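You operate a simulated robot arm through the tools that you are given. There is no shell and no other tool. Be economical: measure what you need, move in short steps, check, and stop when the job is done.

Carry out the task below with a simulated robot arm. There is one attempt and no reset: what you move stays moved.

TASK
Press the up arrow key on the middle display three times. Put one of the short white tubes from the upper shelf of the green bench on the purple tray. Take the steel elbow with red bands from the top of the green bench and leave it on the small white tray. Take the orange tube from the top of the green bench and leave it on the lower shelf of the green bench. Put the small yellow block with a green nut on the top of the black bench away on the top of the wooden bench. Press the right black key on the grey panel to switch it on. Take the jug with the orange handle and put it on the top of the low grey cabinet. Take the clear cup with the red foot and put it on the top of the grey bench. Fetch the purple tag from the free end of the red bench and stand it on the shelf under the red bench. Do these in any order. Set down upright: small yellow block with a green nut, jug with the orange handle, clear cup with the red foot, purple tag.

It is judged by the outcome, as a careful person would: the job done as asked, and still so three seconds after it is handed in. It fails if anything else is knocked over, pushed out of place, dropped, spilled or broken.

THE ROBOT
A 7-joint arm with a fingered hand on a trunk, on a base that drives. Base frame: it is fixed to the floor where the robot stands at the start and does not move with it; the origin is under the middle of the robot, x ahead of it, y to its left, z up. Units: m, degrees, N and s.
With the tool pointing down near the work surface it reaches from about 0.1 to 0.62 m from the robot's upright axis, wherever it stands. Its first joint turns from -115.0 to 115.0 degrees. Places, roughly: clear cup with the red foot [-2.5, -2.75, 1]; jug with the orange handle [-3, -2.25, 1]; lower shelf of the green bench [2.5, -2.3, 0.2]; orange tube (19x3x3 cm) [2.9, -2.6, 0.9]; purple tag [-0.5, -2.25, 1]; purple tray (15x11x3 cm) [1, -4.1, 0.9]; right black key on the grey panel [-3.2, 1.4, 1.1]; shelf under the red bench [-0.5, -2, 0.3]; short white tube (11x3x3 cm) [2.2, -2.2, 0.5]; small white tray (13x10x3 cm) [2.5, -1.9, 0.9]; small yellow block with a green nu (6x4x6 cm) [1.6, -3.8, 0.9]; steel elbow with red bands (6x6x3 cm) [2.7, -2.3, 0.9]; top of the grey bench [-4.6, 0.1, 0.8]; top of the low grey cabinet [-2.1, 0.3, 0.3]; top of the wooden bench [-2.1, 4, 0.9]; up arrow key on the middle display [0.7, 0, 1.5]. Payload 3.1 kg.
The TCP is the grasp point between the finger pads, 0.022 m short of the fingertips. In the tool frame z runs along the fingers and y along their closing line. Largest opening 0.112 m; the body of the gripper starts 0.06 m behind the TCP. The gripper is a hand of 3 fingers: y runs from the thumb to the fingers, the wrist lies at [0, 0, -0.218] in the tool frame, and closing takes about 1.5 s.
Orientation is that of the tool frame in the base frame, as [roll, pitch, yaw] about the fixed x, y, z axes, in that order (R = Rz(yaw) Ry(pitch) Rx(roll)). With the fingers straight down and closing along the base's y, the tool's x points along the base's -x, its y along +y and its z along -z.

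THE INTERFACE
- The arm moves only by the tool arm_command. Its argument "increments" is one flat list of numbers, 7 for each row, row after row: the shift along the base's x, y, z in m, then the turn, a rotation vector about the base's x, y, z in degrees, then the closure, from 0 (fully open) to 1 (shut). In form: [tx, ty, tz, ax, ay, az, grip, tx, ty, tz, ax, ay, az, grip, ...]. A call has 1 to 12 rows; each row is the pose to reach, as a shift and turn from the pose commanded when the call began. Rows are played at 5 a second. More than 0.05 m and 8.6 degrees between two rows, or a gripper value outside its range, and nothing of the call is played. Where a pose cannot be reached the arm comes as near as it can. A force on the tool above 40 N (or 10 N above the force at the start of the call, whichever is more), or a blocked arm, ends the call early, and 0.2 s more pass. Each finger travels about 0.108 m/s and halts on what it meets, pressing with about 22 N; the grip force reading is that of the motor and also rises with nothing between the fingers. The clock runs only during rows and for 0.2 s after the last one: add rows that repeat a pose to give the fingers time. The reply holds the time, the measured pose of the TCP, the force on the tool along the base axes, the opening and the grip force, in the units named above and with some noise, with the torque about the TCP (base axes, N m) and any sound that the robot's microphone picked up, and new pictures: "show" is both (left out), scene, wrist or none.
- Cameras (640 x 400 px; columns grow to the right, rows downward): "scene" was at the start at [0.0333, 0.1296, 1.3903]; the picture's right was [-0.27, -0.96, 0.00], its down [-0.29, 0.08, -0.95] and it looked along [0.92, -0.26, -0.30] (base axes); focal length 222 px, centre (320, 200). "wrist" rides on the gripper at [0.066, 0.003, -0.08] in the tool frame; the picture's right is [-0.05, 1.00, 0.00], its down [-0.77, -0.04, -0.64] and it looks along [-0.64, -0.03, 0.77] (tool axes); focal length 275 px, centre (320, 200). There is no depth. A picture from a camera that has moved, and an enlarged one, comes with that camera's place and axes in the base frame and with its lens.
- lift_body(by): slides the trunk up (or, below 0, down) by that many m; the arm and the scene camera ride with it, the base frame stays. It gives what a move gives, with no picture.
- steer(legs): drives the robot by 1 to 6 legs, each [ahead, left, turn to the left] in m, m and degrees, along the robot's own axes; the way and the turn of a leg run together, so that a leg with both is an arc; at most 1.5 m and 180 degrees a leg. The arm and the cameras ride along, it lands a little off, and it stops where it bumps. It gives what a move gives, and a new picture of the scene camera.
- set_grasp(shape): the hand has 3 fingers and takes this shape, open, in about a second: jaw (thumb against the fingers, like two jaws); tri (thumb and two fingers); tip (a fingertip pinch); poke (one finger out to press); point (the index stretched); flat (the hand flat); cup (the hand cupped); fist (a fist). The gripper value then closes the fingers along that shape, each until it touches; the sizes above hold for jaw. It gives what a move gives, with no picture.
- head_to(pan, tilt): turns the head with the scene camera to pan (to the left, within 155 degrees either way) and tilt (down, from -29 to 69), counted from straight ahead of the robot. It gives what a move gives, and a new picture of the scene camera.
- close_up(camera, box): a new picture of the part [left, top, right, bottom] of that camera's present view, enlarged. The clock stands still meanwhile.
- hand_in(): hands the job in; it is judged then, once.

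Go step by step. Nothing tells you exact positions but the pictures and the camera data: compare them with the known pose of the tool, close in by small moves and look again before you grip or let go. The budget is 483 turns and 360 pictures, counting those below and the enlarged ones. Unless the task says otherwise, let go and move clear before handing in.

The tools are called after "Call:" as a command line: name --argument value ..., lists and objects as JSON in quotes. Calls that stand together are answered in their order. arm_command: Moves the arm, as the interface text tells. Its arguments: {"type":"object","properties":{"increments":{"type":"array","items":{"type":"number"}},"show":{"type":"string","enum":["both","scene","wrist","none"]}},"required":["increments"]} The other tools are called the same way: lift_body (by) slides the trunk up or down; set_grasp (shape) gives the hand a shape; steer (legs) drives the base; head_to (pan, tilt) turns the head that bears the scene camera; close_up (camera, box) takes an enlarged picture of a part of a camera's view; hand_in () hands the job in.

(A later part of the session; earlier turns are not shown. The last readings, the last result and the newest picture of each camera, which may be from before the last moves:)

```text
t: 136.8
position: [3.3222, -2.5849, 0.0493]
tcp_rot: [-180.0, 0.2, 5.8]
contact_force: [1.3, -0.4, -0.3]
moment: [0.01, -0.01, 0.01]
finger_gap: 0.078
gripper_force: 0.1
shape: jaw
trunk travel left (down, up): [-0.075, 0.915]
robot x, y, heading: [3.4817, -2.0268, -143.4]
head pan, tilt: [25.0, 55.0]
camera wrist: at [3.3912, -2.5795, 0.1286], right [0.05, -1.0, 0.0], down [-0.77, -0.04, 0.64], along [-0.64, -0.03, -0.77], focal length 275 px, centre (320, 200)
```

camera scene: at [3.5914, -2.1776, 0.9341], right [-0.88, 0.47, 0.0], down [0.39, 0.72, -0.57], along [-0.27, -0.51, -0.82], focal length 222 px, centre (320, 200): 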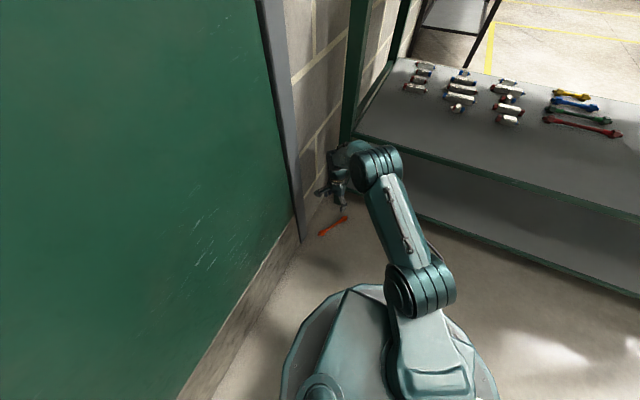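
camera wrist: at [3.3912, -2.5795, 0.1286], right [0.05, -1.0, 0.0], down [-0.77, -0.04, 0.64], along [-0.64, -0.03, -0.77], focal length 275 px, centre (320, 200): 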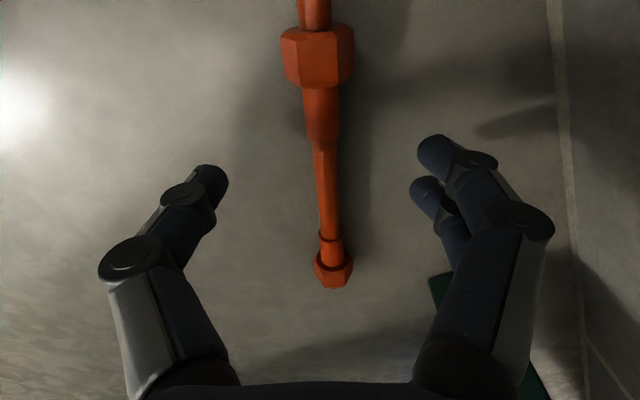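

Call:
arm_command --increments '[0.01, 0.001, -0.012, 0, 0, 0, 0.3, 0.012, 0.001, -0.022, 0, 0, 0, 0.3, 0.012, 0.001, -0.025, 0, 0, 0, 0.5, 0.012, 0.001, -0.025, 0, 0, 0, 0.8, 0.012, 0.001, -0.025, 0, 0, 0, 1, 0.012, 0.001, -0.025, 0, 0, 0, 1, 0.012, 0.001, -0.025, 0, 0, 0, 1, 0.012, 0.001, -0.025, 0, 0, 0, 1]' --show "wrist"

```text
t: 138.6
position: [3.3342, -2.5831, 0.0243]
tcp_rot: [180.0, 0.1, 5.7]
contact_force: [0.1, 0.1, -0.3]
moment: [0.01, 0.02, 0.02]
finger_gap: 0.0061
gripper_force: 21.8
shape: jaw
trunk travel left (down, up): [-0.075, 0.915]
robot x, y, heading: [3.4808, -2.0296, -143.5]
head pan, tilt: [25.0, 55.0]
camera wrist: at [3.4017, -2.5788, 0.1042], right [0.05, -1.0, 0.0], down [-0.77, -0.04, 0.64], along [-0.64, -0.03, -0.77], focal length 275 px, centre (320, 200)
```

wrist: 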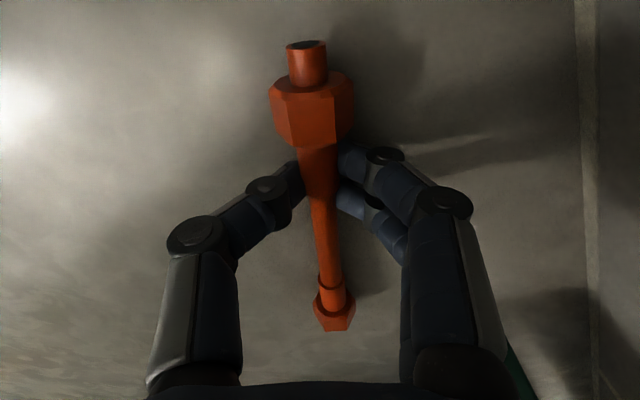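

The grip is ~3 cm off the tube's middle; I'll open, shift to the middle, and re-grip.

Call:
arm_command --increments '[0, 0, 0.002, 0, 0, 0, 0.7, 0, 0, 0.004, 0, 0, 0, 0.5, -0.015, -0.0015, 0.004, 0, 0, 0, 0.5, -0.033, -0.003, 0.004, 0, 0, 0, 0.5, -0.033, -0.003, 0, 0, 0, 0, 0.5, -0.033, -0.003, -0.002, 0, 0, 0, 0.7, -0.033, -0.003, -0.002, 0, 0, 0, 1, -0.033, -0.003, -0.002, 0, 0, 0, 1, -0.033, -0.003, -0.002, 0, 0, 0, 1, -0.033, -0.003, -0.002, 0, 0, 0, 1, -0.033, -0.003, -0.002, 0, 0, 0, 1]' --show "wrist"

```text
t: 141.0
position: [3.3023, -2.5822, 0.0271]
tcp_rot: [179.8, 0.1, 5.7]
contact_force: [-3.3, -4.2, 14.8]
moment: [-0.15, 0.06, -0.04]
finger_gap: 0.0076
gripper_force: 21.7
shape: jaw
out of reach, approached as far as the arm can: row 5, 6, 7, 8, 9, 10, 11
trunk travel left (down, up): [-0.075, 0.915]
robot x, y, heading: [3.4863, -2.0261, -143.0]
head pan, tilt: [25.0, 55.0]
camera wrist: at [3.3704, -2.5776, 0.1067], right [0.05, -1.0, 0.0], down [-0.77, -0.04, 0.64], along [-0.64, -0.04, -0.77], focal length 275 px, centre (320, 200)
```

wrist: 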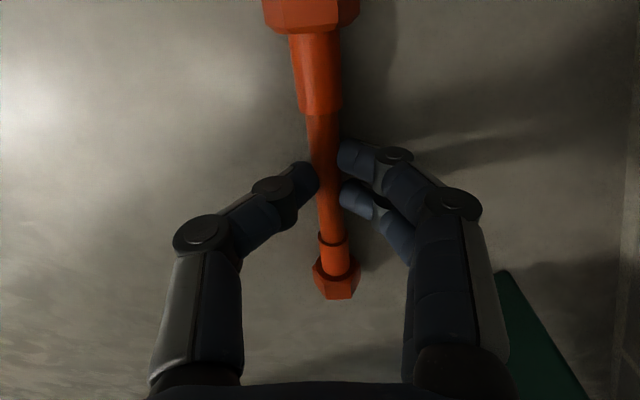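

Call:
arm_command --increments '[0, 0, 0.01, 0, 0, 0, 1, 0, 0, 0.025, 0, 0, 0, 1, 0, 0, 0.04, 0, 0, 0, 1, 0, 0, 0.04, 0, 0, 0, 1]' --show "wrist"

Call:
close_up --camera "wrist" --box '[220, 100, 440, 238]'

```text
t: 142.0
position: [3.3037, -2.5823, 0.0654]
tcp_rot: [179.9, 0.1, 5.9]
contact_force: [0.5, 0.2, -1.3]
moment: [0.01, 0.04, 0.01]
finger_gap: 0.0074
gripper_force: 22.0
shape: jaw
trunk travel left (down, up): [-0.075, 0.915]
robot x, y, heading: [3.4797, -2.0302, -143.1]
head pan, tilt: [25.0, 55.0]
camera wrist: at [3.3716, -2.5772, 0.1454], right [0.05, -1.0, 0.0], down [-0.77, -0.04, 0.64], along [-0.64, -0.03, -0.77], focal length 275 px, centre (320, 200)
```

wrist: 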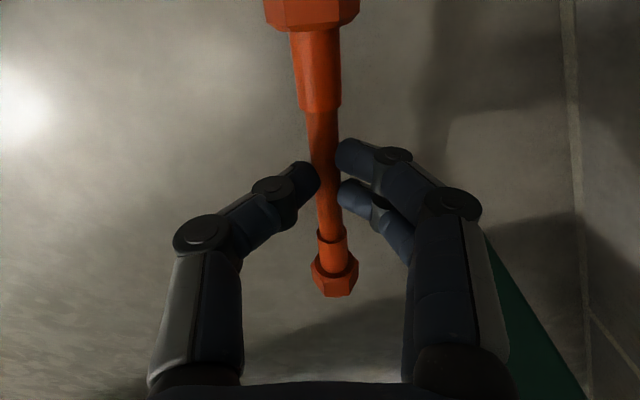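

```text
2.90 times, centred on (330, 169) of wrist
camera zoom: at [3.3716, -2.5772, 0.1454], right [0.05, -1.0, 0.0], down [-0.77, -0.04, 0.64], along [-0.64, -0.03, -0.77], focal length 798 px, centre (291, 290)
```

zoom: 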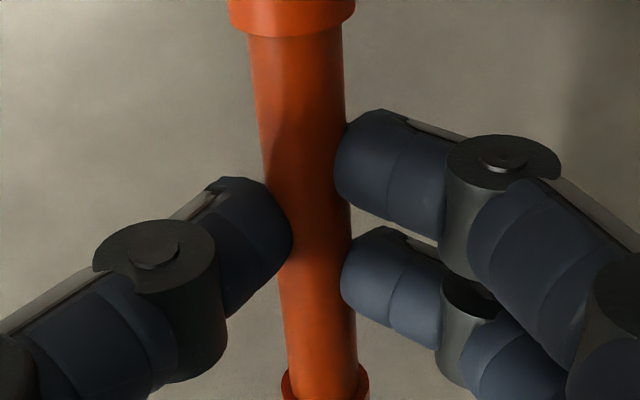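

The tube is held at its middle. I'll lift gently, move away from the wall, and square the tube with the shelf.

Call:
arm_command --increments '[0, 0, 0.02, 0, 0, 0, 1, -0.003, 0.01, 0.045, 0, 0, 0, 1, -0.012, 0.032, 0.075, 0, 0, -3, 1, -0.022, 0.058, 0.105, 0, 0, -8, 1, -0.032, 0.085, 0.135, 0, 0, -14, 1, -0.042, 0.112, 0.165, 0, 0, -21, 1, -0.053, 0.14, 0.19, 0, 0, -28, 1, -0.063, 0.167, 0.215, 0, 0, -35, 1, -0.074, 0.195, 0.235, 0, 0, -42, 1, -0.084, 0.222, 0.25, 0, 0, -49, 1, -0.094, 0.249, 0.25, 0, 0, -55, 1, -0.094, 0.249, 0.25, 0, 0, -59, 1]'

```text
t: 144.6
position: [3.2089, -2.331, 0.3181]
tcp_rot: [179.9, 0.1, -53.4]
contact_force: [-0.3, -0.7, -1.4]
moment: [0.02, -0.02, 0.01]
finger_gap: 0.0073
gripper_force: 22.0
shape: jaw
trunk travel left (down, up): [-0.075, 0.915]
robot x, y, heading: [3.4855, -2.0294, -143.2]
head pan, tilt: [25.0, 55.0]
camera scene: at [3.5914, -2.1778, 0.9341], right [-0.88, 0.47, 0.0], down [0.39, 0.72, -0.57], along [-0.27, -0.51, -0.82], focal length 222 px, centre (320, 200)
camera wrist: at [3.2473, -2.3855, 0.3965], right [-0.83, -0.56, 0.0], down [-0.43, 0.64, 0.64], along [-0.36, 0.53, -0.77], focal length 275 px, centre (320, 200)
```

scene: 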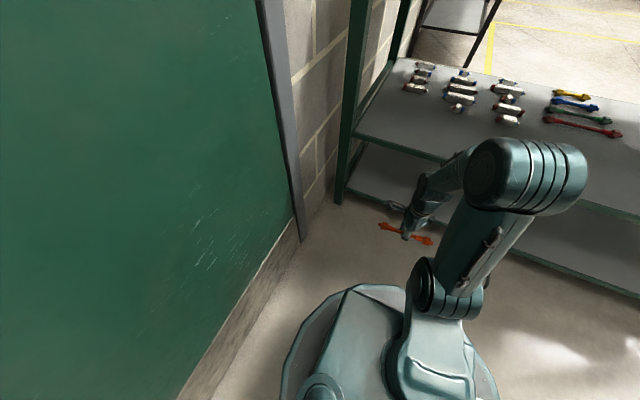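
wrist: 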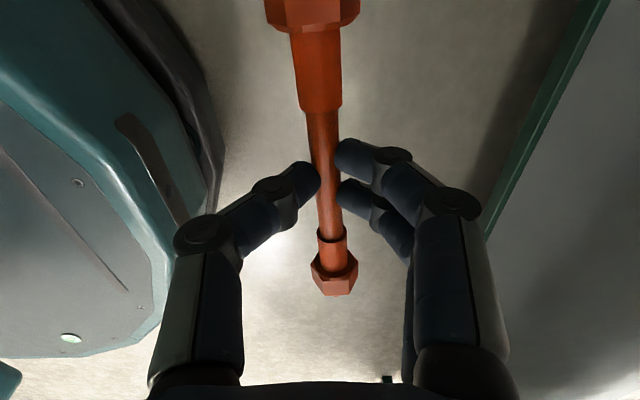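

Now pitch the hand 45° forward while still outside the shelf.

Call:
arm_command --increments '[0, 0, 0, -4.485, 6.015, 0, 1, 0, 0, 0, -8.97, 12.03, 0, 1, 0, 0, 0, -13.455, 18.045, 0, 1, 0, 0, 0, -17.94, 24.06, 0, 1, 0, 0, 0, -22.425, 30.075, 0, 1, 0, 0, 0, -26.91, 36.09, 0, 1, 0, 0, 0, -26.91, 36.09, 0, 1]'

```text
t: 146.2
position: [3.2087, -2.332, 0.3171]
tcp_rot: [135.0, 0.1, -53.3]
contact_force: [-0.1, -0.7, -1.3]
moment: [0.01, -0.02, -0.02]
finger_gap: 0.007
gripper_force: 21.6
shape: jaw
out of reach, approached as far as the arm can: row 1, 2
trunk travel left (down, up): [-0.075, 0.915]
robot x, y, heading: [3.4831, -2.0297, -143.2]
head pan, tilt: [25.0, 55.0]
camera scene: at [3.5915, -2.1777, 0.9341], right [-0.88, 0.47, 0.0], down [0.39, 0.72, -0.57], along [-0.27, -0.51, -0.82], focal length 222 px, centre (320, 200)
camera wrist: at [3.2945, -2.3525, 0.3742], right [-0.59, -0.38, 0.71], down [-0.08, 0.9, 0.42], along [-0.8, 0.2, -0.57], focal length 275 px, centre (320, 200)
```

scene: 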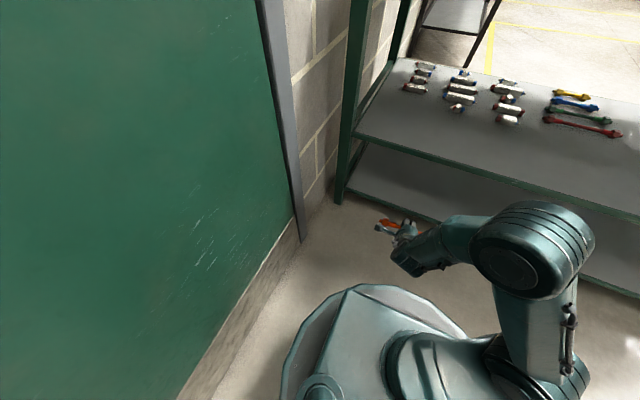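
wrist: 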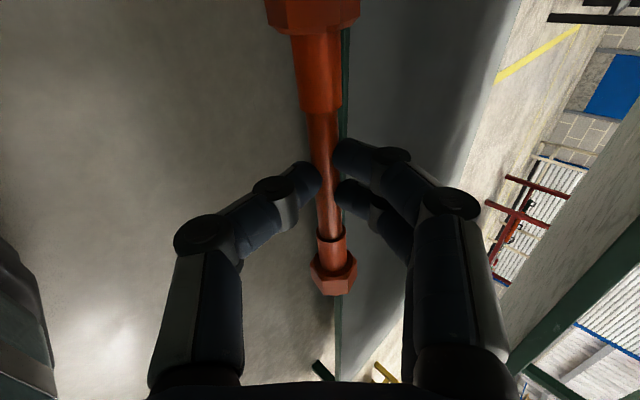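

Moving forward 26 cm into the gap between the shelves.

Call:
arm_command --increments '[-0.026, -0.0194, 0, 0, 0, 0, 1, -0.052, -0.0389, 0, 0, 0, 0, 1, -0.078, -0.0583, 0, 0, 0, 0, 1, -0.104, -0.0778, 0, 0, 0, 0, 1, -0.13, -0.0972, -0.01, 0, 0, 0, 1, -0.156, -0.1166, -0.02, 0, 0, 0, 1, -0.182, -0.1361, -0.02, 0, 0, 0, 1, -0.2085, -0.1555, -0.02, 0, 0, 0, 1, -0.2085, -0.1555, -0.02, 0, 0, 0, 1]'

```text
t: 148.2
position: [2.9994, -2.4885, 0.2959]
tcp_rot: [134.9, 0.1, -53.3]
contact_force: [-1.0, -1.1, -0.5]
moment: [0.01, -0.03, 0.0]
finger_gap: 0.0066
gripper_force: 22.6
shape: jaw
trunk travel left (down, up): [-0.075, 0.915]
robot x, y, heading: [3.4818, -2.0314, -143.1]
head pan, tilt: [25.0, 55.0]
camera scene: at [3.5913, -2.1778, 0.9341], right [-0.88, 0.47, 0.0], down [0.39, 0.72, -0.57], along [-0.27, -0.51, -0.82], focal length 222 px, centre (320, 200)
camera wrist: at [3.0847, -2.5076, 0.3535], right [-0.59, -0.39, 0.71], down [-0.08, 0.9, 0.42], along [-0.8, 0.2, -0.57], focal length 275 px, centre (320, 200)
```

scene: 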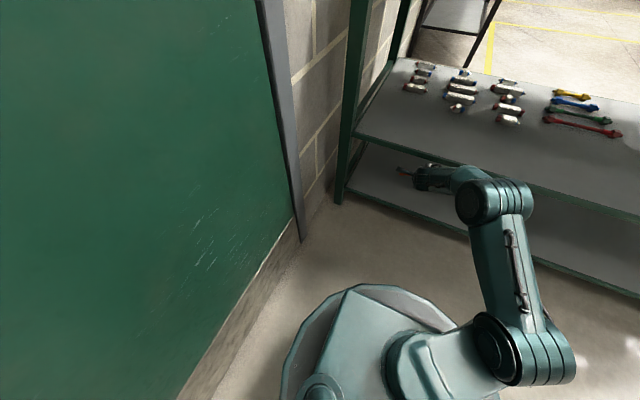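
wrist: 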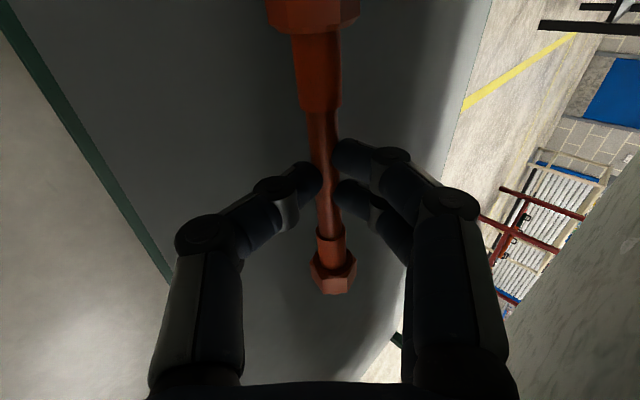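

Over the shelf now. Lowering in small steps till contact.

Call:
arm_command --increments '[0, 0, -0.02, 0, 0, 0, 1, 0, 0, -0.04, 0, 0, 0, 1, 0, 0, -0.05, 0, 0, 0, 1, 0, 0, -0.06, 0, 0, 0, 1]' --show "wrist"

```text
t: 149.2
position: [3.0003, -2.4863, 0.2376]
tcp_rot: [135.0, 0.1, -53.3]
contact_force: [0.2, 0.4, -1.5]
moment: [-0.02, -0.01, 0.01]
finger_gap: 0.0063
gripper_force: 22.1
shape: jaw
trunk travel left (down, up): [-0.075, 0.915]
robot x, y, heading: [3.4832, -2.0287, -143.3]
head pan, tilt: [25.0, 55.0]
camera wrist: at [3.0857, -2.5069, 0.2951], right [-0.59, -0.39, 0.71], down [-0.08, 0.9, 0.43], along [-0.8, 0.2, -0.57], focal length 275 px, centre (320, 200)
```

wrist: 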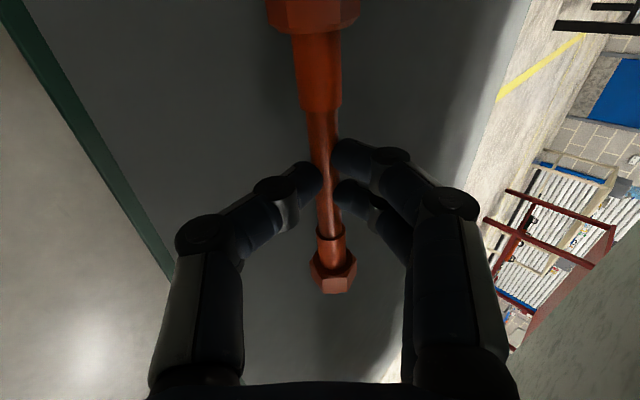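

Call:
arm_command --increments '[0, 0, -0.006, 0, 0, 0, 1, 0, 0, -0.012, 0, 0, 0, 1, 0, 0, -0.018, 0, 0, 0, 1]' --show "wrist"

```text
t: 150.0
position: [3.0012, -2.4869, 0.218]
tcp_rot: [135.0, 0.1, -53.3]
contact_force: [0.2, -0.9, -2.3]
moment: [0.0, 0.0, -0.03]
finger_gap: 0.0063
gripper_force: 21.9
shape: jaw
trunk travel left (down, up): [-0.075, 0.915]
robot x, y, heading: [3.4831, -2.0258, -143.3]
head pan, tilt: [25.0, 55.0]
camera wrist: at [3.0858, -2.5069, 0.2766], right [-0.59, -0.39, 0.71], down [-0.08, 0.9, 0.43], along [-0.8, 0.2, -0.57], focal length 275 px, centre (320, 200)
```

wrist: 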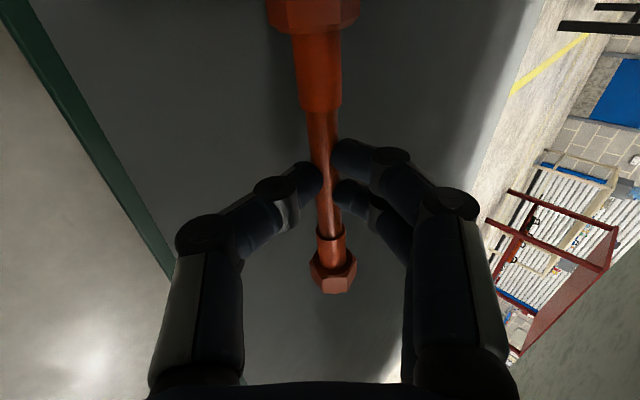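

Call:
arm_command --increments '[0, 0, -0.005, 0, 0, 0, 1, 0, 0, -0.01, 0, 0, 0, 1, 0, 0, -0.015, 0, 0, 0, 1]' --show "none"

Call:
close_up --camera "scene" --box '[340, 120, 480, 208]'

```text
t: 150.8
position: [2.9995, -2.4871, 0.2026]
tcp_rot: [135.0, 0.1, -53.3]
contact_force: [-0.2, -0.6, -1.0]
moment: [0.04, -0.05, 0.01]
finger_gap: 0.0063
gripper_force: 22.2
shape: jaw
trunk travel left (down, up): [-0.075, 0.915]
robot x, y, heading: [3.4828, -2.029, -143.1]
head pan, tilt: [25.0, 55.0]
```

```text
4.55 times, centred on (410, 164) of scene
camera zoom: at [3.5913, -2.1778, 0.9341], right [-0.88, 0.47, 0.0], down [0.39, 0.72, -0.57], along [-0.27, -0.51, -0.82], focal length 1011 px, centre (-89, 364)
```

zoom: 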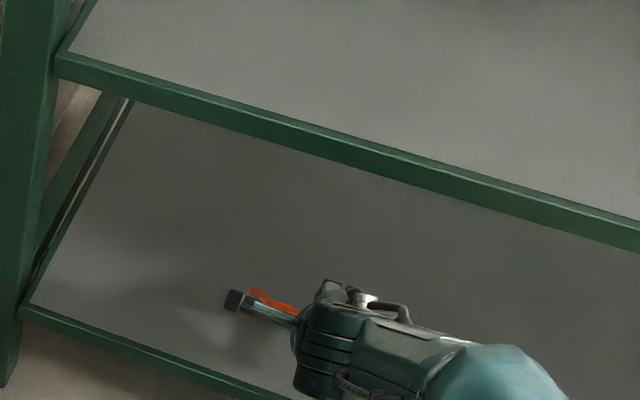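

Call:
arm_command --increments '[0, 0, -0.004, 0, 0, 0, 1, 0, 0, -0.008, 0, 0, 0, 1, 0, 0, -0.012, 0, 0, 0, 1]' --show "none"

Call:
arm_command --increments '[0, 0, -0.004, 0, 0, 0, 1, 0, 0, -0.008, 0, 0, 0, 1]' --show "none"

Call:
close_up --camera "scene" --box '[340, 120, 480, 208]'

```text
t: 151.6
position: [3.0006, -2.4869, 0.1906]
tcp_rot: [135.0, 0.1, -53.3]
contact_force: [0.8, -0.4, -1.5]
moment: [-0.01, -0.02, 0.01]
finger_gap: 0.0065
gripper_force: 22.0
shape: jaw
trunk travel left (down, up): [-0.075, 0.915]
robot x, y, heading: [3.4826, -2.0328, -143.3]
head pan, tilt: [25.0, 55.0]
```

```text
t: 152.2
position: [3.0002, -2.4865, 0.1832]
tcp_rot: [135.0, 0.2, -53.3]
contact_force: [0.3, -1.0, -0.9]
moment: [-0.01, -0.03, 0.01]
finger_gap: 0.0064
gripper_force: 21.5
shape: jaw
trunk travel left (down, up): [-0.075, 0.915]
robot x, y, heading: [3.4824, -2.0321, -143.1]
head pan, tilt: [25.0, 55.0]
```

```text
4.55 times, centred on (410, 164) of scene
camera zoom: at [3.5913, -2.1777, 0.9341], right [-0.88, 0.47, 0.0], down [0.39, 0.72, -0.57], along [-0.27, -0.51, -0.82], focal length 1011 px, centre (-89, 364)
```

zoom: 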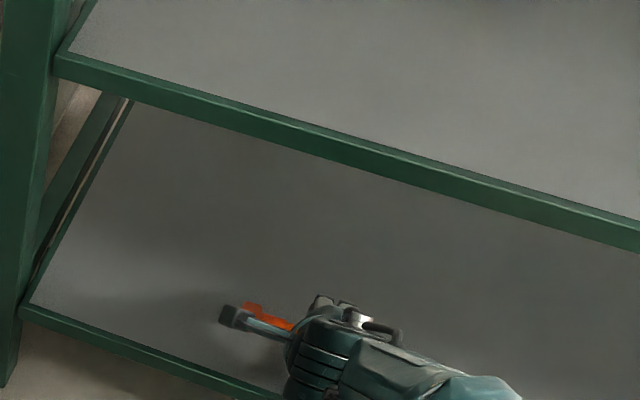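

Call:
arm_command --increments '[0, 0, -0.004, 0, 0, 0, 1, 0, 0, -0.008, 0, 0, 0, 1, 0, 0, -0.012, 0, 0, 0, 1]' --show "none"

Call:
arm_command --increments '[0, 0, -0.004, 0, 0, 0, 1, 0, 0, -0.008, 0, 0, 0, 1, 0, 0, -0.012, 0, 0, 0, 1]' --show "wrist"

Call:
close_up --camera "scene" --box '[340, 120, 480, 208]'

```text
t: 153.0
position: [3.0002, -2.489, 0.174]
tcp_rot: [134.8, 0.0, -53.4]
contact_force: [1.8, 2.3, 11.1]
moment: [-0.11, 0.12, -0.02]
finger_gap: 0.0069
gripper_force: 21.9
shape: jaw
trunk travel left (down, up): [-0.075, 0.915]
robot x, y, heading: [3.4848, -2.0308, -143.2]
head pan, tilt: [25.0, 55.0]
```

```text
t: 153.8
position: [3.0003, -2.4881, 0.1639]
tcp_rot: [134.5, 0.0, -53.2]
contact_force: [-3.4, -0.7, 31.6]
moment: [0.21, -0.17, 0.08]
finger_gap: 0.0088
gripper_force: 22.3
shape: jaw
trunk travel left (down, up): [-0.075, 0.915]
robot x, y, heading: [3.4843, -2.0274, -143.3]
head pan, tilt: [25.0, 55.0]
camera wrist: at [3.0856, -2.5075, 0.222], right [-0.59, -0.38, 0.71], down [-0.08, 0.9, 0.42], along [-0.8, 0.19, -0.56], focal length 275 px, centre (320, 200)
```

wrist: 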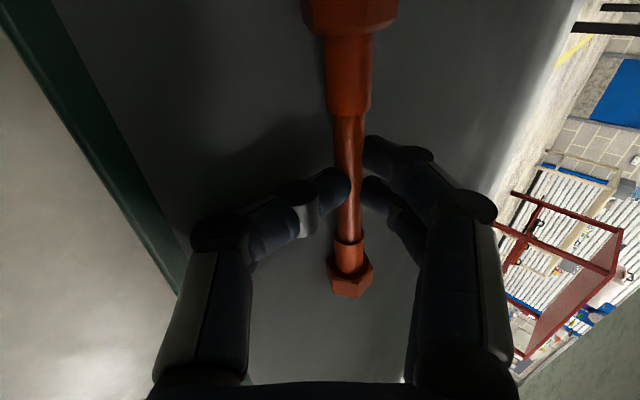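

```text
4.55 times, centred on (410, 164) of scene
camera zoom: at [3.594, -2.1752, 0.9345], right [-0.88, 0.47, 0.0], down [0.39, 0.72, -0.58], along [-0.27, -0.51, -0.82], focal length 1011 px, centre (-89, 364)
```

zoom: 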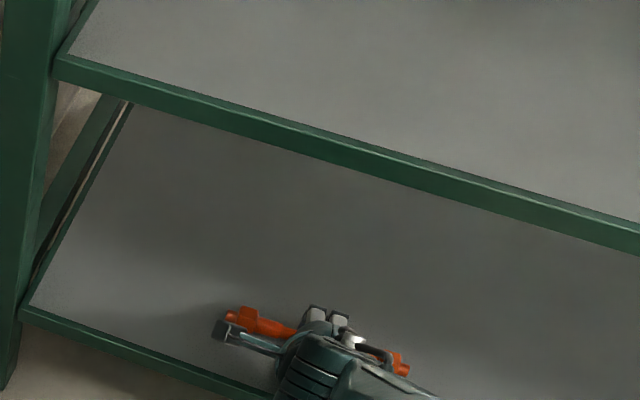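

The fingers touch the shelf now. I'll ease up, open partly, and withdraw along the hand's axis.

Call:
arm_command --increments '[0, 0, 0.009, 0, 0, 0, 1, 0, 0, 0.011, 0, 0, 0, 0.9, 0, 0, 0.013, 0, 0, 0, 0.8, 0, 0, 0.015, 0, 0, 0, 0.7, 0.0, 0.0, 0.015, 0, 0, 0, 0.65, 0.0, 0.0, 0.015, 0, 0, 0, 0.65]' --show "wrist"

Call:
close_up --camera "scene" --box '[340, 120, 480, 208]'

```text
t: 155.2
position: [3.0002, -2.4877, 0.1749]
tcp_rot: [134.8, 0.2, -53.3]
contact_force: [-2.7, 0.0, 9.1]
moment: [0.01, 0.06, 0.02]
finger_gap: 0.0327
gripper_force: 0.1
shape: jaw
trunk travel left (down, up): [-0.075, 0.915]
robot x, y, heading: [3.482, -2.0308, -143.2]
head pan, tilt: [25.0, 55.0]
camera wrist: at [3.0857, -2.5073, 0.2333], right [-0.59, -0.38, 0.71], down [-0.08, 0.9, 0.42], along [-0.8, 0.2, -0.57], focal length 275 px, centre (320, 200)
```

wrist: 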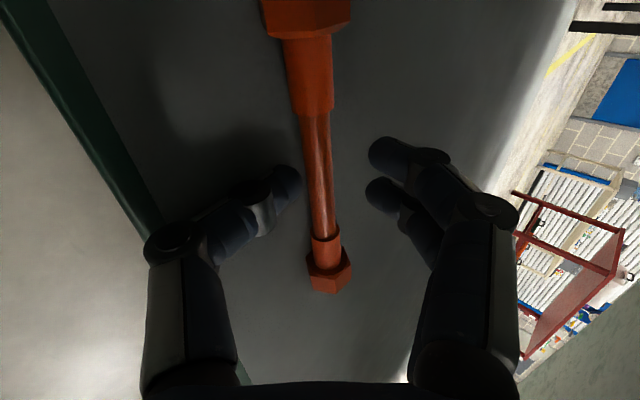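

```text
4.55 times, centred on (410, 164) of scene
camera zoom: at [3.5922, -2.1769, 0.9341], right [-0.88, 0.47, 0.0], down [0.39, 0.72, -0.57], along [-0.27, -0.51, -0.82], focal length 1011 px, centre (-89, 364)
```

zoom: 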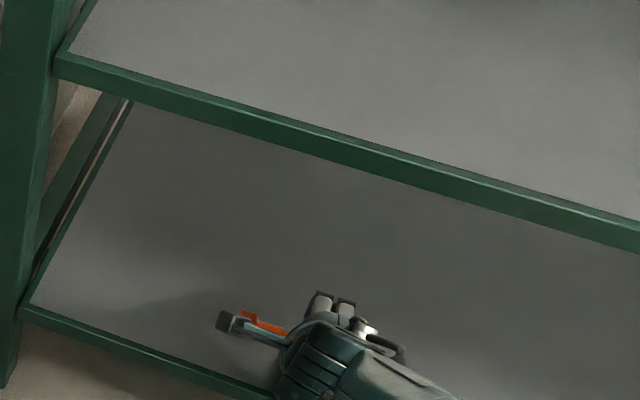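

Call:
arm_command --increments '[0.0057, 0.0042, 0.007, 0, 0, 0, 0.6, 0.0113, 0.0085, 0.0141, 0, 0, 0, 0.55, 0.0227, 0.0169, 0.0283, 0, 0, 0, 0.5, 0.034, 0.0254, 0.0424, 0, 0, 0, 0.5, 0.0453, 0.0338, 0.0566, 0, 0, 0, 0.5]' --show "wrist"

Call:
close_up --camera "scene" --box '[340, 120, 480, 208]'

```text
t: 156.4
position: [3.0457, -2.4555, 0.2305]
tcp_rot: [135.0, 0.1, -53.3]
contact_force: [0.0, 1.1, 0.2]
moment: [-0.01, -0.03, -0.02]
finger_gap: 0.0553
gripper_force: 0.0
shape: jaw
trunk travel left (down, up): [-0.075, 0.915]
robot x, y, heading: [3.481, -2.0281, -143.3]
head pan, tilt: [25.0, 55.0]
camera wrist: at [3.1314, -2.4741, 0.2888], right [-0.59, -0.39, 0.71], down [-0.08, 0.9, 0.43], along [-0.8, 0.2, -0.57], focal length 275 px, centre (320, 200)
```

wrist: 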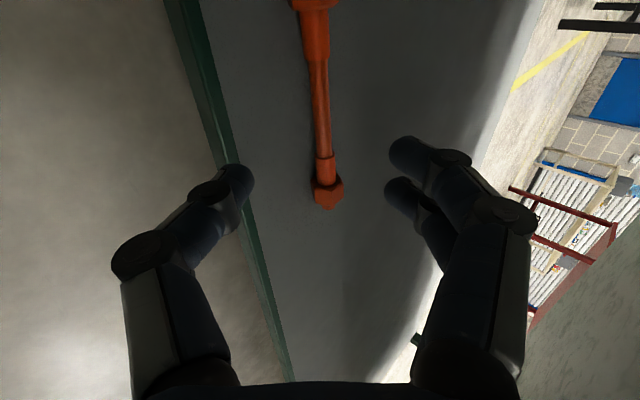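

```text
4.55 times, centred on (410, 164) of scene
camera zoom: at [3.5914, -2.1777, 0.934], right [-0.88, 0.47, 0.0], down [0.39, 0.72, -0.57], along [-0.27, -0.51, -0.82], focal length 1011 px, centre (-89, 364)
```

zoom: 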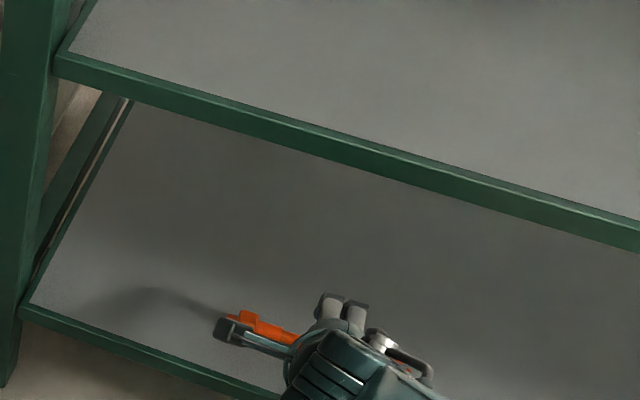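

The tube rests on the lower shelf. Withdrawing the hand fully.

Call:
arm_command --increments '[0.03, 0.0225, 0.01, 0, 0, 0, 0.5, 0.06, 0.045, 0.02, 0, 0, 0, 0.5, 0.09, 0.0675, 0.03, 0, 0, 0, 0.5, 0.12, 0.09, 0.04, 0, 0, 0, 0.5, 0.15, 0.1125, 0.06, 0, 0, 0, 0.5, 0.17, 0.1275, 0.09, 4.485, -6.015, 0, 0.5, 0.17, 0.1275, 0.12, 8.97, -12.03, 0, 0.5, 0.17, 0.1275, 0.15, 13.455, -18.045, 0, 0.5, 0.17, 0.1275, 0.18, 17.94, -24.06, 0, 0.5, 0.17, 0.1275, 0.2, 22.425, -30.075, 0, 0.5, 0.17, 0.1275, 0.2, 26.91, -36.09, 0, 0.5]'

Call:
close_up --camera "scene" --box '[340, 40, 640, 227]'

```text
t: 158.8
position: [3.2168, -2.3252, 0.4309]
tcp_rot: [-179.9, 0.1, -53.3]
contact_force: [0.2, -0.6, 0.1]
moment: [-0.01, 0.0, -0.02]
finger_gap: 0.0554
gripper_force: 0.0
shape: jaw
trunk travel left (down, up): [-0.075, 0.915]
robot x, y, heading: [3.4837, -2.0304, -143.1]
head pan, tilt: [25.0, 55.0]
camera scene: at [3.5915, -2.1775, 0.9341], right [-0.88, 0.47, 0.0], down [0.39, 0.72, -0.57], along [-0.27, -0.51, -0.82], focal length 222 px, centre (320, 200)
camera wrist: at [3.2544, -2.3794, 0.5101], right [-0.83, -0.56, 0.0], down [-0.43, 0.64, 0.64], along [-0.36, 0.53, -0.77], focal length 275 px, centre (320, 200)
```

scene: 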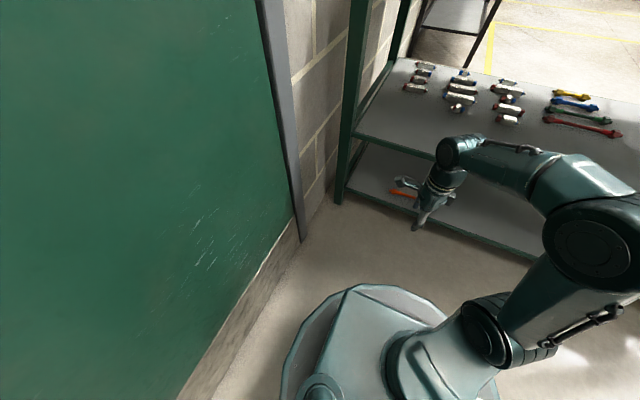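
wrist: 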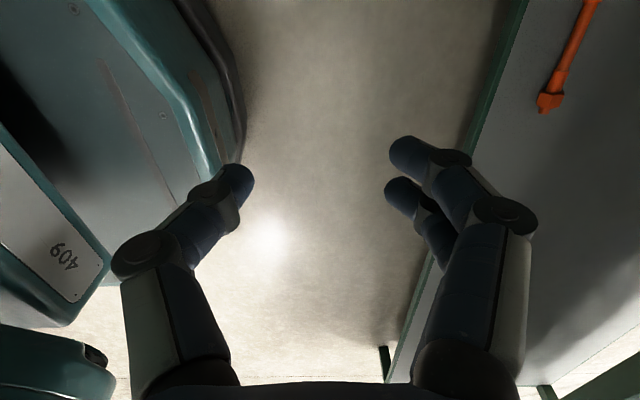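

```text
2.13 times, centred on (490, 134) of scene
camera zoom: at [3.5915, -2.1775, 0.9341], right [-0.88, 0.47, 0.0], down [0.39, 0.72, -0.57], along [-0.27, -0.51, -0.82], focal length 474 px, centre (-43, 342)
```

zoom: 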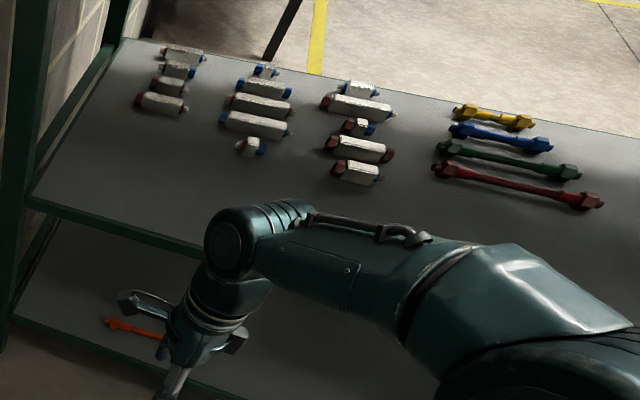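

The tube is in place on the lower shelf. The short white tubes must be on the front side; I'll tuck the arm, raise the trunk and drive back around.

Call:
arm_command --increments '[0.006, 0.0045, 0.014, 0, 0, 7.5, 0.5, 0.012, 0.009, 0.028, 0, 0, 15, 0.5, 0.018, 0.0135, 0.042, 0, 0, 22.5, 0.5, 0.024, 0.018, 0.056, 0, 0, 30, 0.5, 0.03, 0.0225, 0.07, 0, 0, 37.5, 0.5, 0.036, 0.027, 0.084, 0, 0, 45, 0.5, 0.042, 0.0315, 0.098, 0, 0, 52.5, 0.5, 0.048, 0.036, 0.112, 0, 0, 60, 0.5, 0.054, 0.0405, 0.126, 0, 0, 67.5, 0.5, 0.06, 0.045, 0.14, 0, 0, 75, 0.5, 0.066, 0.0495, 0.154, 0, 0, 82.5, 0.5, 0.072, 0.054, 0.17, 0, 0, 90, 0.5]' --show "none"

Call:
lift_body --by 0.25

Call:
steer --legs '[[-0.12, 0, 0], [0, -1.4, 0], [0, -0.28, 0], [1.5, 0, 0], [0.4, 0, 0], [0, 0, 180]]'

```text
t: 161.4
position: [3.2898, -2.2709, 0.5999]
tcp_rot: [-180.0, 0.1, 36.9]
contact_force: [0.4, 0.2, 0.2]
moment: [0.03, 0.04, 0.02]
finger_gap: 0.0556
gripper_force: 0.1
shape: jaw
trunk travel left (down, up): [-0.075, 0.915]
robot x, y, heading: [3.485, -2.0293, -143.2]
head pan, tilt: [25.0, 55.0]
```

```text
t: 164.0
position: [3.2889, -2.2717, 0.8494]
tcp_rot: [180.0, 0.1, 36.7]
contact_force: [0.2, 1.2, 0.4]
moment: [0.03, -0.02, -0.02]
finger_gap: 0.0557
gripper_force: 0.0
shape: jaw
trunk travel left (down, up): [-0.325, 0.665]
robot x, y, heading: [3.4828, -2.0299, -143.0]
head pan, tilt: [25.0, 55.0]
```

```text
t: 190.2
position: [1.1923, -1.498, 0.8501]
tcp_rot: [179.9, 0.1, -144.5]
contact_force: [-0.1, -0.4, -0.4]
moment: [0.0, 0.0, 0.0]
finger_gap: 0.0557
gripper_force: 0.0
shape: jaw
trunk travel left (down, up): [-0.325, 0.665]
robot x, y, heading: [0.9941, -1.738, 35.4]
head pan, tilt: [25.0, 55.0]
camera scene: at [0.8946, -1.5816, 1.1841], right [0.87, -0.49, 0.0], down [-0.4, -0.71, -0.57], along [0.28, 0.5, -0.82], focal length 222 px, centre (320, 200)
```

scene: 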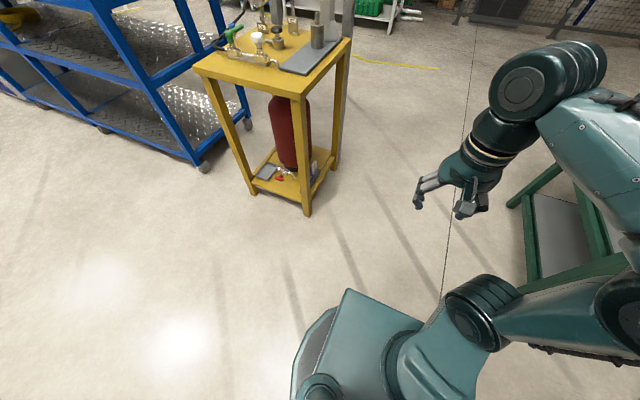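

Driving right along the front of the bench to the white tubes.

Call:
steer --legs '[[0, -1.0, 0], [0.1, 0, 0]]'

Call:
head_to --pan 0 --tilt 38

```text
t: 196.2
position: [1.8682, -2.2678, 0.85]
tcp_rot: [180.0, 0.1, -144.2]
contact_force: [-1.1, -1.3, 0.2]
moment: [-0.03, -0.02, 0.0]
finger_gap: 0.0557
gripper_force: 0.1
shape: jaw
trunk travel left (down, up): [-0.325, 0.665]
robot x, y, heading: [1.6743, -2.5084, 35.8]
head pan, tilt: [25.0, 55.0]
camera scene: at [1.5701, -2.3522, 1.1841], right [0.87, -0.49, 0.0], down [-0.4, -0.72, -0.57], along [0.28, 0.5, -0.82], focal length 222 px, centre (320, 200)
```

scene: 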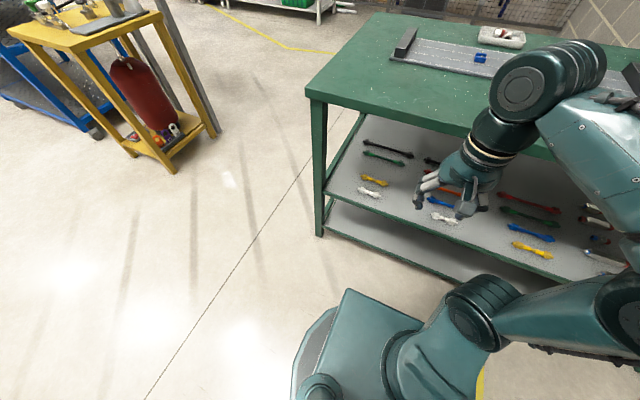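

```text
t: 197.1
position: [1.8669, -2.2686, 0.8499]
tcp_rot: [-180.0, 0.1, -144.1]
contact_force: [0.7, -0.2, -0.3]
moment: [0.02, 0.0, -0.04]
finger_gap: 0.0553
gripper_force: 0.0
shape: jaw
trunk travel left (down, up): [-0.325, 0.665]
robot x, y, heading: [1.6681, -2.508, 35.9]
head pan, tilt: [0.0, 38.0]
camera scene: at [1.6046, -2.3647, 1.2077], right [0.59, -0.81, 0.0], down [-0.5, -0.36, -0.79], along [0.64, 0.46, -0.62], focal length 222 px, centre (320, 200)
```

scene: 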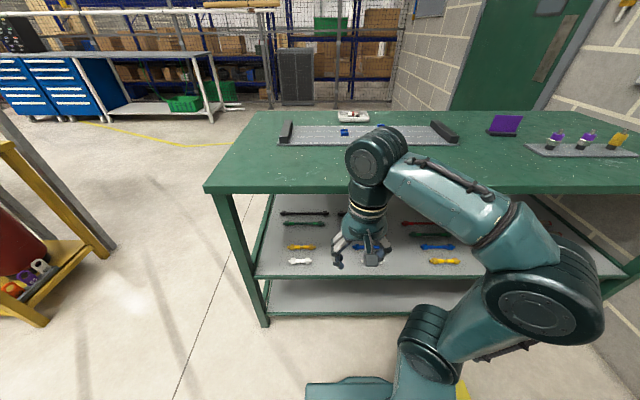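

Two short white tubes are on the front row of the upper shelf. Zoom to see them.

Call:
close_up --camera "scene" --box '[270, 200, 400, 281]'

```text
4.92 times, centred on (335, 240) of scene
camera zoom: at [1.6046, -2.3647, 1.2077], right [0.59, -0.81, 0.0], down [-0.5, -0.36, -0.79], along [0.64, 0.46, -0.62], focal length 1095 px, centre (246, 1)
```

zoom: 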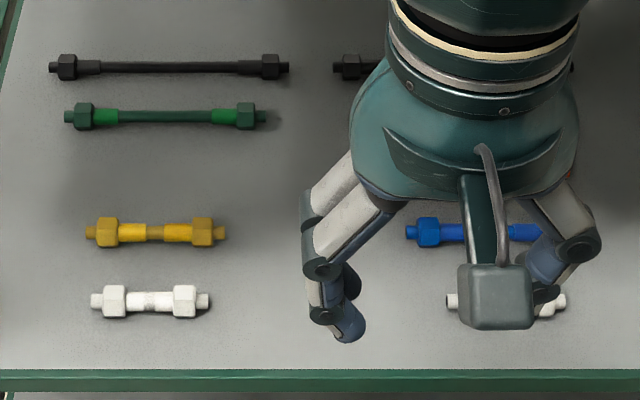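

I'll take the tube straight ahead, at about (2.14,-2.22). First turn the hand 90° so it closes fore-aft, then pitch 45° forward while still outside the bench.

Call:
arm_command --increments '[0, 0, -0.015, 0, 0, -7.5, 0.5, 0, 0, -0.03, 0, 0, -15, 0.5, 0, 0, -0.045, 0, 0, -22.5, 0.5, 0, 0, -0.06, 0, 0, -30, 0.5, 0, 0, -0.075, 0, 0, -37.5, 0.5, 0, 0, -0.09, 0, 0, -45, 0.5, 0, 0, -0.105, 0, 0, -52.5, 0.5, 0, 0, -0.12, 0, 0, -60, 0.5, 0, 0, -0.135, 0, 0, -67.5, 0.5, 0, 0, -0.15, 0, 0, -75, 0.5, 0, 0, -0.165, 0, 0, -82.5, 0.5, 0, 0, -0.18, 0, 0, -90, 0.5]' --show "none"

Call:
arm_command --increments '[0.0, 0.0, 0, 4.395, -6.075, 0, 0.5, 0.0, 0.0, 0, 8.79, -12.15, 0, 0.5, 0.0, 0.0, 0, 13.185, -18.225, 0, 0.5, 0.0, 0.0, 0, 17.58, -24.3, 0, 0.5, 0.0, 0.0, 0, 21.975, -30.375, 0, 0.5, 0.0, 0.0, 0, 26.37, -36.45, 0, 0.5]'

```text
t: 199.7
position: [1.8674, -2.2676, 0.6694]
tcp_rot: [180.0, 0.1, 125.7]
contact_force: [0.0, 0.7, 0.1]
moment: [0.02, 0.04, -0.02]
finger_gap: 0.0557
gripper_force: 0.0
shape: jaw
trunk travel left (down, up): [-0.325, 0.665]
robot x, y, heading: [1.6694, -2.5066, 35.9]
head pan, tilt: [0.0, 38.0]
```

```text
t: 201.1
position: [1.8686, -2.2572, 0.6722]
tcp_rot: [134.9, 0.2, 125.8]
contact_force: [-0.6, -0.4, -0.6]
moment: [0.0, 0.03, 0.0]
finger_gap: 0.0557
gripper_force: 0.1
shape: jaw
out of reach, approached as far as the arm can: row 6
trunk travel left (down, up): [-0.325, 0.665]
robot x, y, heading: [1.6706, -2.5034, 35.7]
head pan, tilt: [0.0, 38.0]
camera scene: at [1.6047, -2.3643, 1.2077], right [0.59, -0.81, 0.0], down [-0.5, -0.36, -0.79], along [0.64, 0.46, -0.62], focal length 222 px, centre (320, 200)
camera wrist: at [1.7878, -2.2336, 0.7311], right [0.6, 0.38, 0.71], down [0.07, -0.9, 0.43], along [0.8, -0.21, -0.57], focal length 275 px, centre (320, 200)
```

scene: 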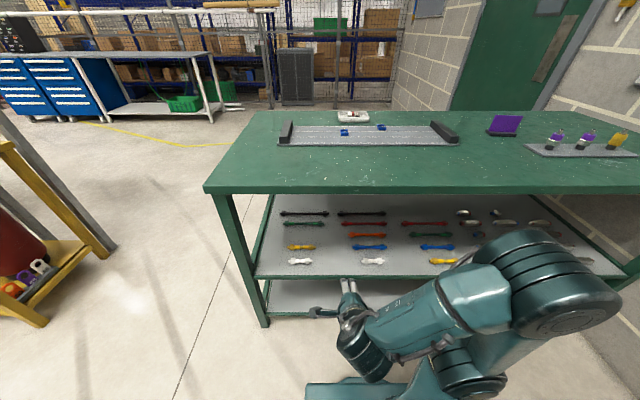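
wrist: 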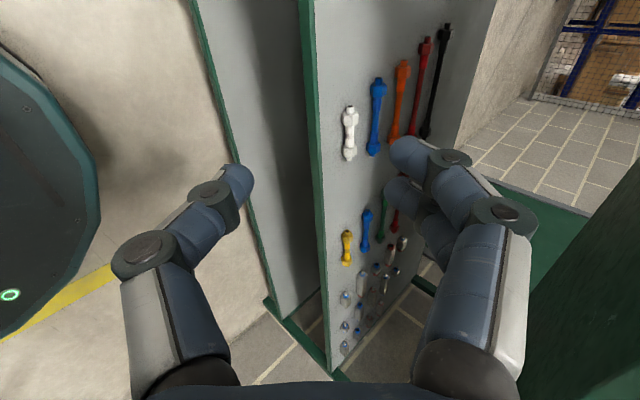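

I triangulate the tube at about (2.177,-2.211,0.455). I'll reduce the pitch to 25° and move to just in front of it.

Call:
arm_command --increments '[0.033, -0.005, -0.012, -1.95, 2.7, 0, 0.5, 0.067, -0.011, -0.024, -3.9, 5.4, 0, 0.5, 0.1, -0.016, -0.036, -5.86, 8.1, 0, 0.5, 0.134, -0.021, -0.048, -7.8, 10.8, 0, 0.5, 0.167, -0.027, -0.06, -9.77, 13.5, 0, 0.5, 0.201, -0.032, -0.072, -11.72, 16.2, 0, 0.5, 0.201, -0.032, -0.072, -11.72, 16.2, 0, 0.5]'

```text
t: 202.7
position: [2.0711, -2.287, 0.6039]
tcp_rot: [155.0, 0.0, 125.8]
contact_force: [-1.3, -0.6, -0.1]
moment: [0.03, 0.03, 0.02]
finger_gap: 0.0554
gripper_force: 0.0
shape: jaw
trunk travel left (down, up): [-0.325, 0.665]
robot x, y, heading: [1.668, -2.5042, 36.0]
head pan, tilt: [0.0, 38.0]
camera scene: at [1.6048, -2.3646, 1.2077], right [0.59, -0.81, 0.0], down [-0.5, -0.36, -0.79], along [0.64, 0.46, -0.62], focal length 222 px, centre (320, 200)
camera wrist: at [2.007, -2.2521, 0.6762], right [0.76, 0.49, 0.42], down [0.21, -0.8, 0.56], along [0.61, -0.34, -0.71], focal length 275 px, centre (320, 200)
```

scene: 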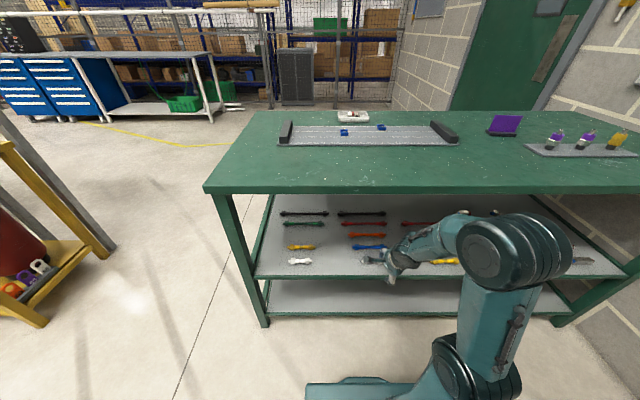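
wrist: 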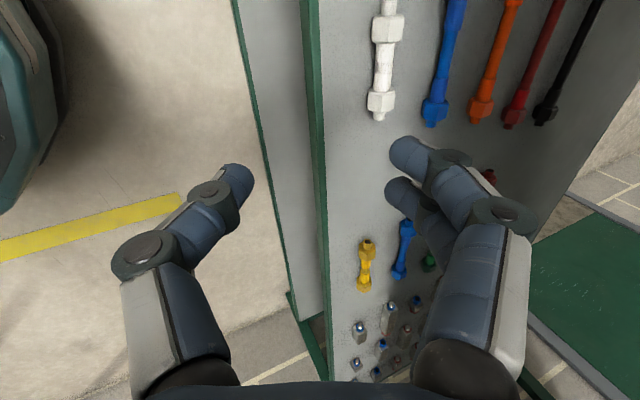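

The view confirms the estimate. Closing in to a pre-grasp just above the tube.

Call:
arm_command --increments '[0.03, 0.0215, -0.01, 0, 0, 0, 0.5, 0.055, 0.04, -0.035, 0, 0, 0, 0.5, 0.075, 0.054, -0.07, 0, 0, 0, 0.5, 0.089, 0.064, -0.103, 0, 0, 0, 0.5, 0.089, 0.064, -0.103, 0, 0, 0, 0.5]'

Call:
close_up --camera "scene" --box '[320, 210, 450, 291]'

```text
t: 203.9
position: [2.1601, -2.2239, 0.5004]
tcp_rot: [155.0, 0.0, 125.8]
contact_force: [0.4, -0.9, 0.1]
moment: [0.01, 0.01, 0.0]
finger_gap: 0.0556
gripper_force: 0.1
shape: jaw
trunk travel left (down, up): [-0.325, 0.665]
robot x, y, heading: [1.6715, -2.5062, 35.7]
head pan, tilt: [0.0, 38.0]
camera scene: at [1.6048, -2.3647, 1.2077], right [0.59, -0.81, 0.0], down [-0.5, -0.36, -0.79], along [0.64, 0.46, -0.62], focal length 222 px, centre (320, 200)
camera wrist: at [2.0979, -2.1872, 0.5739], right [0.76, 0.49, 0.42], down [0.21, -0.8, 0.56], along [0.61, -0.34, -0.71], focal length 275 px, centre (320, 200)
```

scene: 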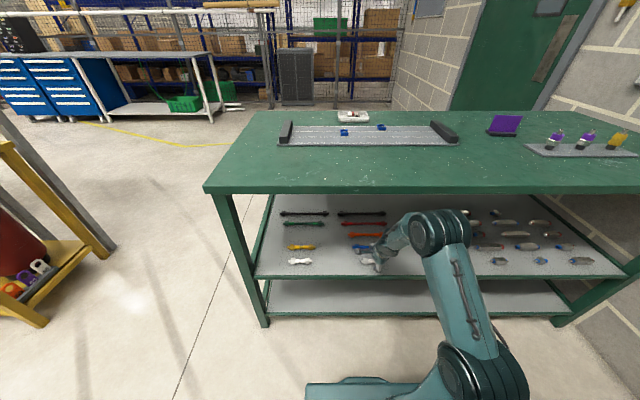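
wrist: 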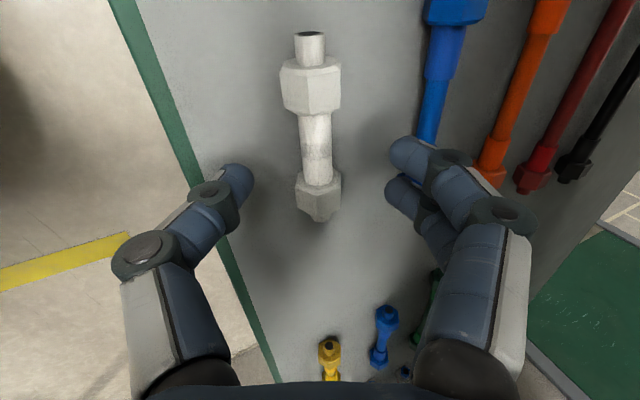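

```text
4.92 times, centred on (385, 250) of scene
camera zoom: at [1.6048, -2.3647, 1.2077], right [0.59, -0.81, 0.0], down [-0.5, -0.36, -0.79], along [0.64, 0.46, -0.62], focal length 1095 px, centre (0, -49)
```

zoom: 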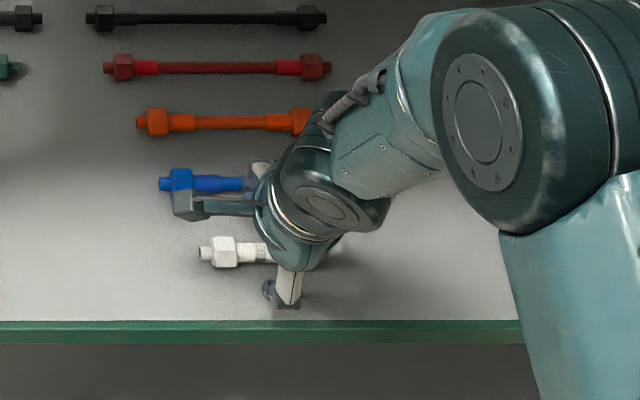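

Centred. Advance along the hand axis and close gradually.

Call:
arm_command --increments '[0.004, 0.003, -0.01, 0, 0, 0, 0.5, 0.0075, 0.0054, -0.02, 0, 0, 0, 0.5, 0.0086, 0.0062, -0.0227, 0, 0, 0, 0.58, 0.0103, 0.0074, -0.027, 0, 0, 0, 0.66, 0.0103, 0.0074, -0.027, 0, 0, 0, 0.66]' --show "wrist"

```text
t: 205.1
position: [2.1686, -2.2169, 0.4745]
tcp_rot: [154.8, 0.2, 126.0]
contact_force: [-7.8, -3.5, 22.8]
moment: [-0.19, 0.35, -0.01]
finger_gap: 0.0355
gripper_force: 0.0
shape: jaw
trunk travel left (down, up): [-0.325, 0.665]
robot x, y, heading: [1.6691, -2.5075, 36.0]
head pan, tilt: [0.0, 38.0]
camera wrist: at [2.1062, -2.1811, 0.5472], right [0.76, 0.49, 0.43], down [0.21, -0.8, 0.56], along [0.62, -0.34, -0.71], focal length 275 px, centre (320, 200)
```

wrist: 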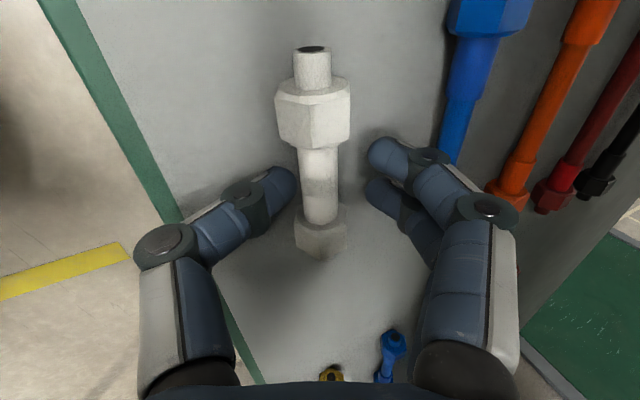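

Thumb touches the shelf; ease up 5 mm and close.

Call:
arm_command --increments '[0, 0, 0.006, 0, 0, 0, 0.7, 0, 0, 0.005, 0, 0, 0, 0.8, 0, 0, 0.004, 0, 0, 0, 0.9, 0, 0, 0.004, 0, 0, 0, 1, 0, 0, 0.004, 0, 0, 0, 1, 0, 0, 0.004, 0, 0, 0, 1]' --show "wrist"

```text
t: 206.5
position: [2.1703, -2.2163, 0.4744]
tcp_rot: [155.0, 0.0, 125.8]
contact_force: [0.3, 0.4, 1.0]
moment: [0.01, -0.03, -0.05]
finger_gap: 0.0087
gripper_force: 21.9
shape: jaw
trunk travel left (down, up): [-0.325, 0.665]
robot x, y, heading: [1.6688, -2.5057, 36.1]
head pan, tilt: [0.0, 38.0]
camera wrist: at [2.1076, -2.1802, 0.5484], right [0.76, 0.49, 0.42], down [0.21, -0.8, 0.56], along [0.61, -0.34, -0.71], focal length 275 px, centre (320, 200)
```

wrist: 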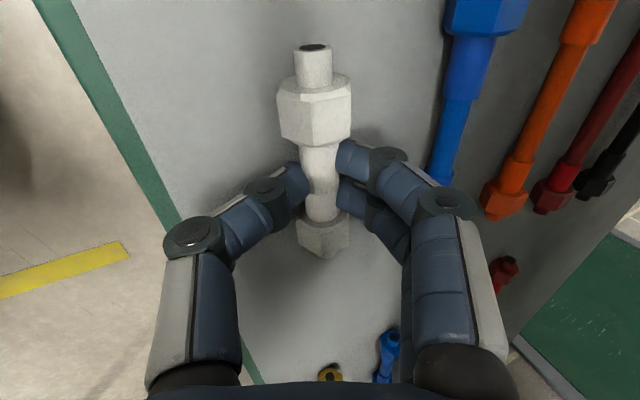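

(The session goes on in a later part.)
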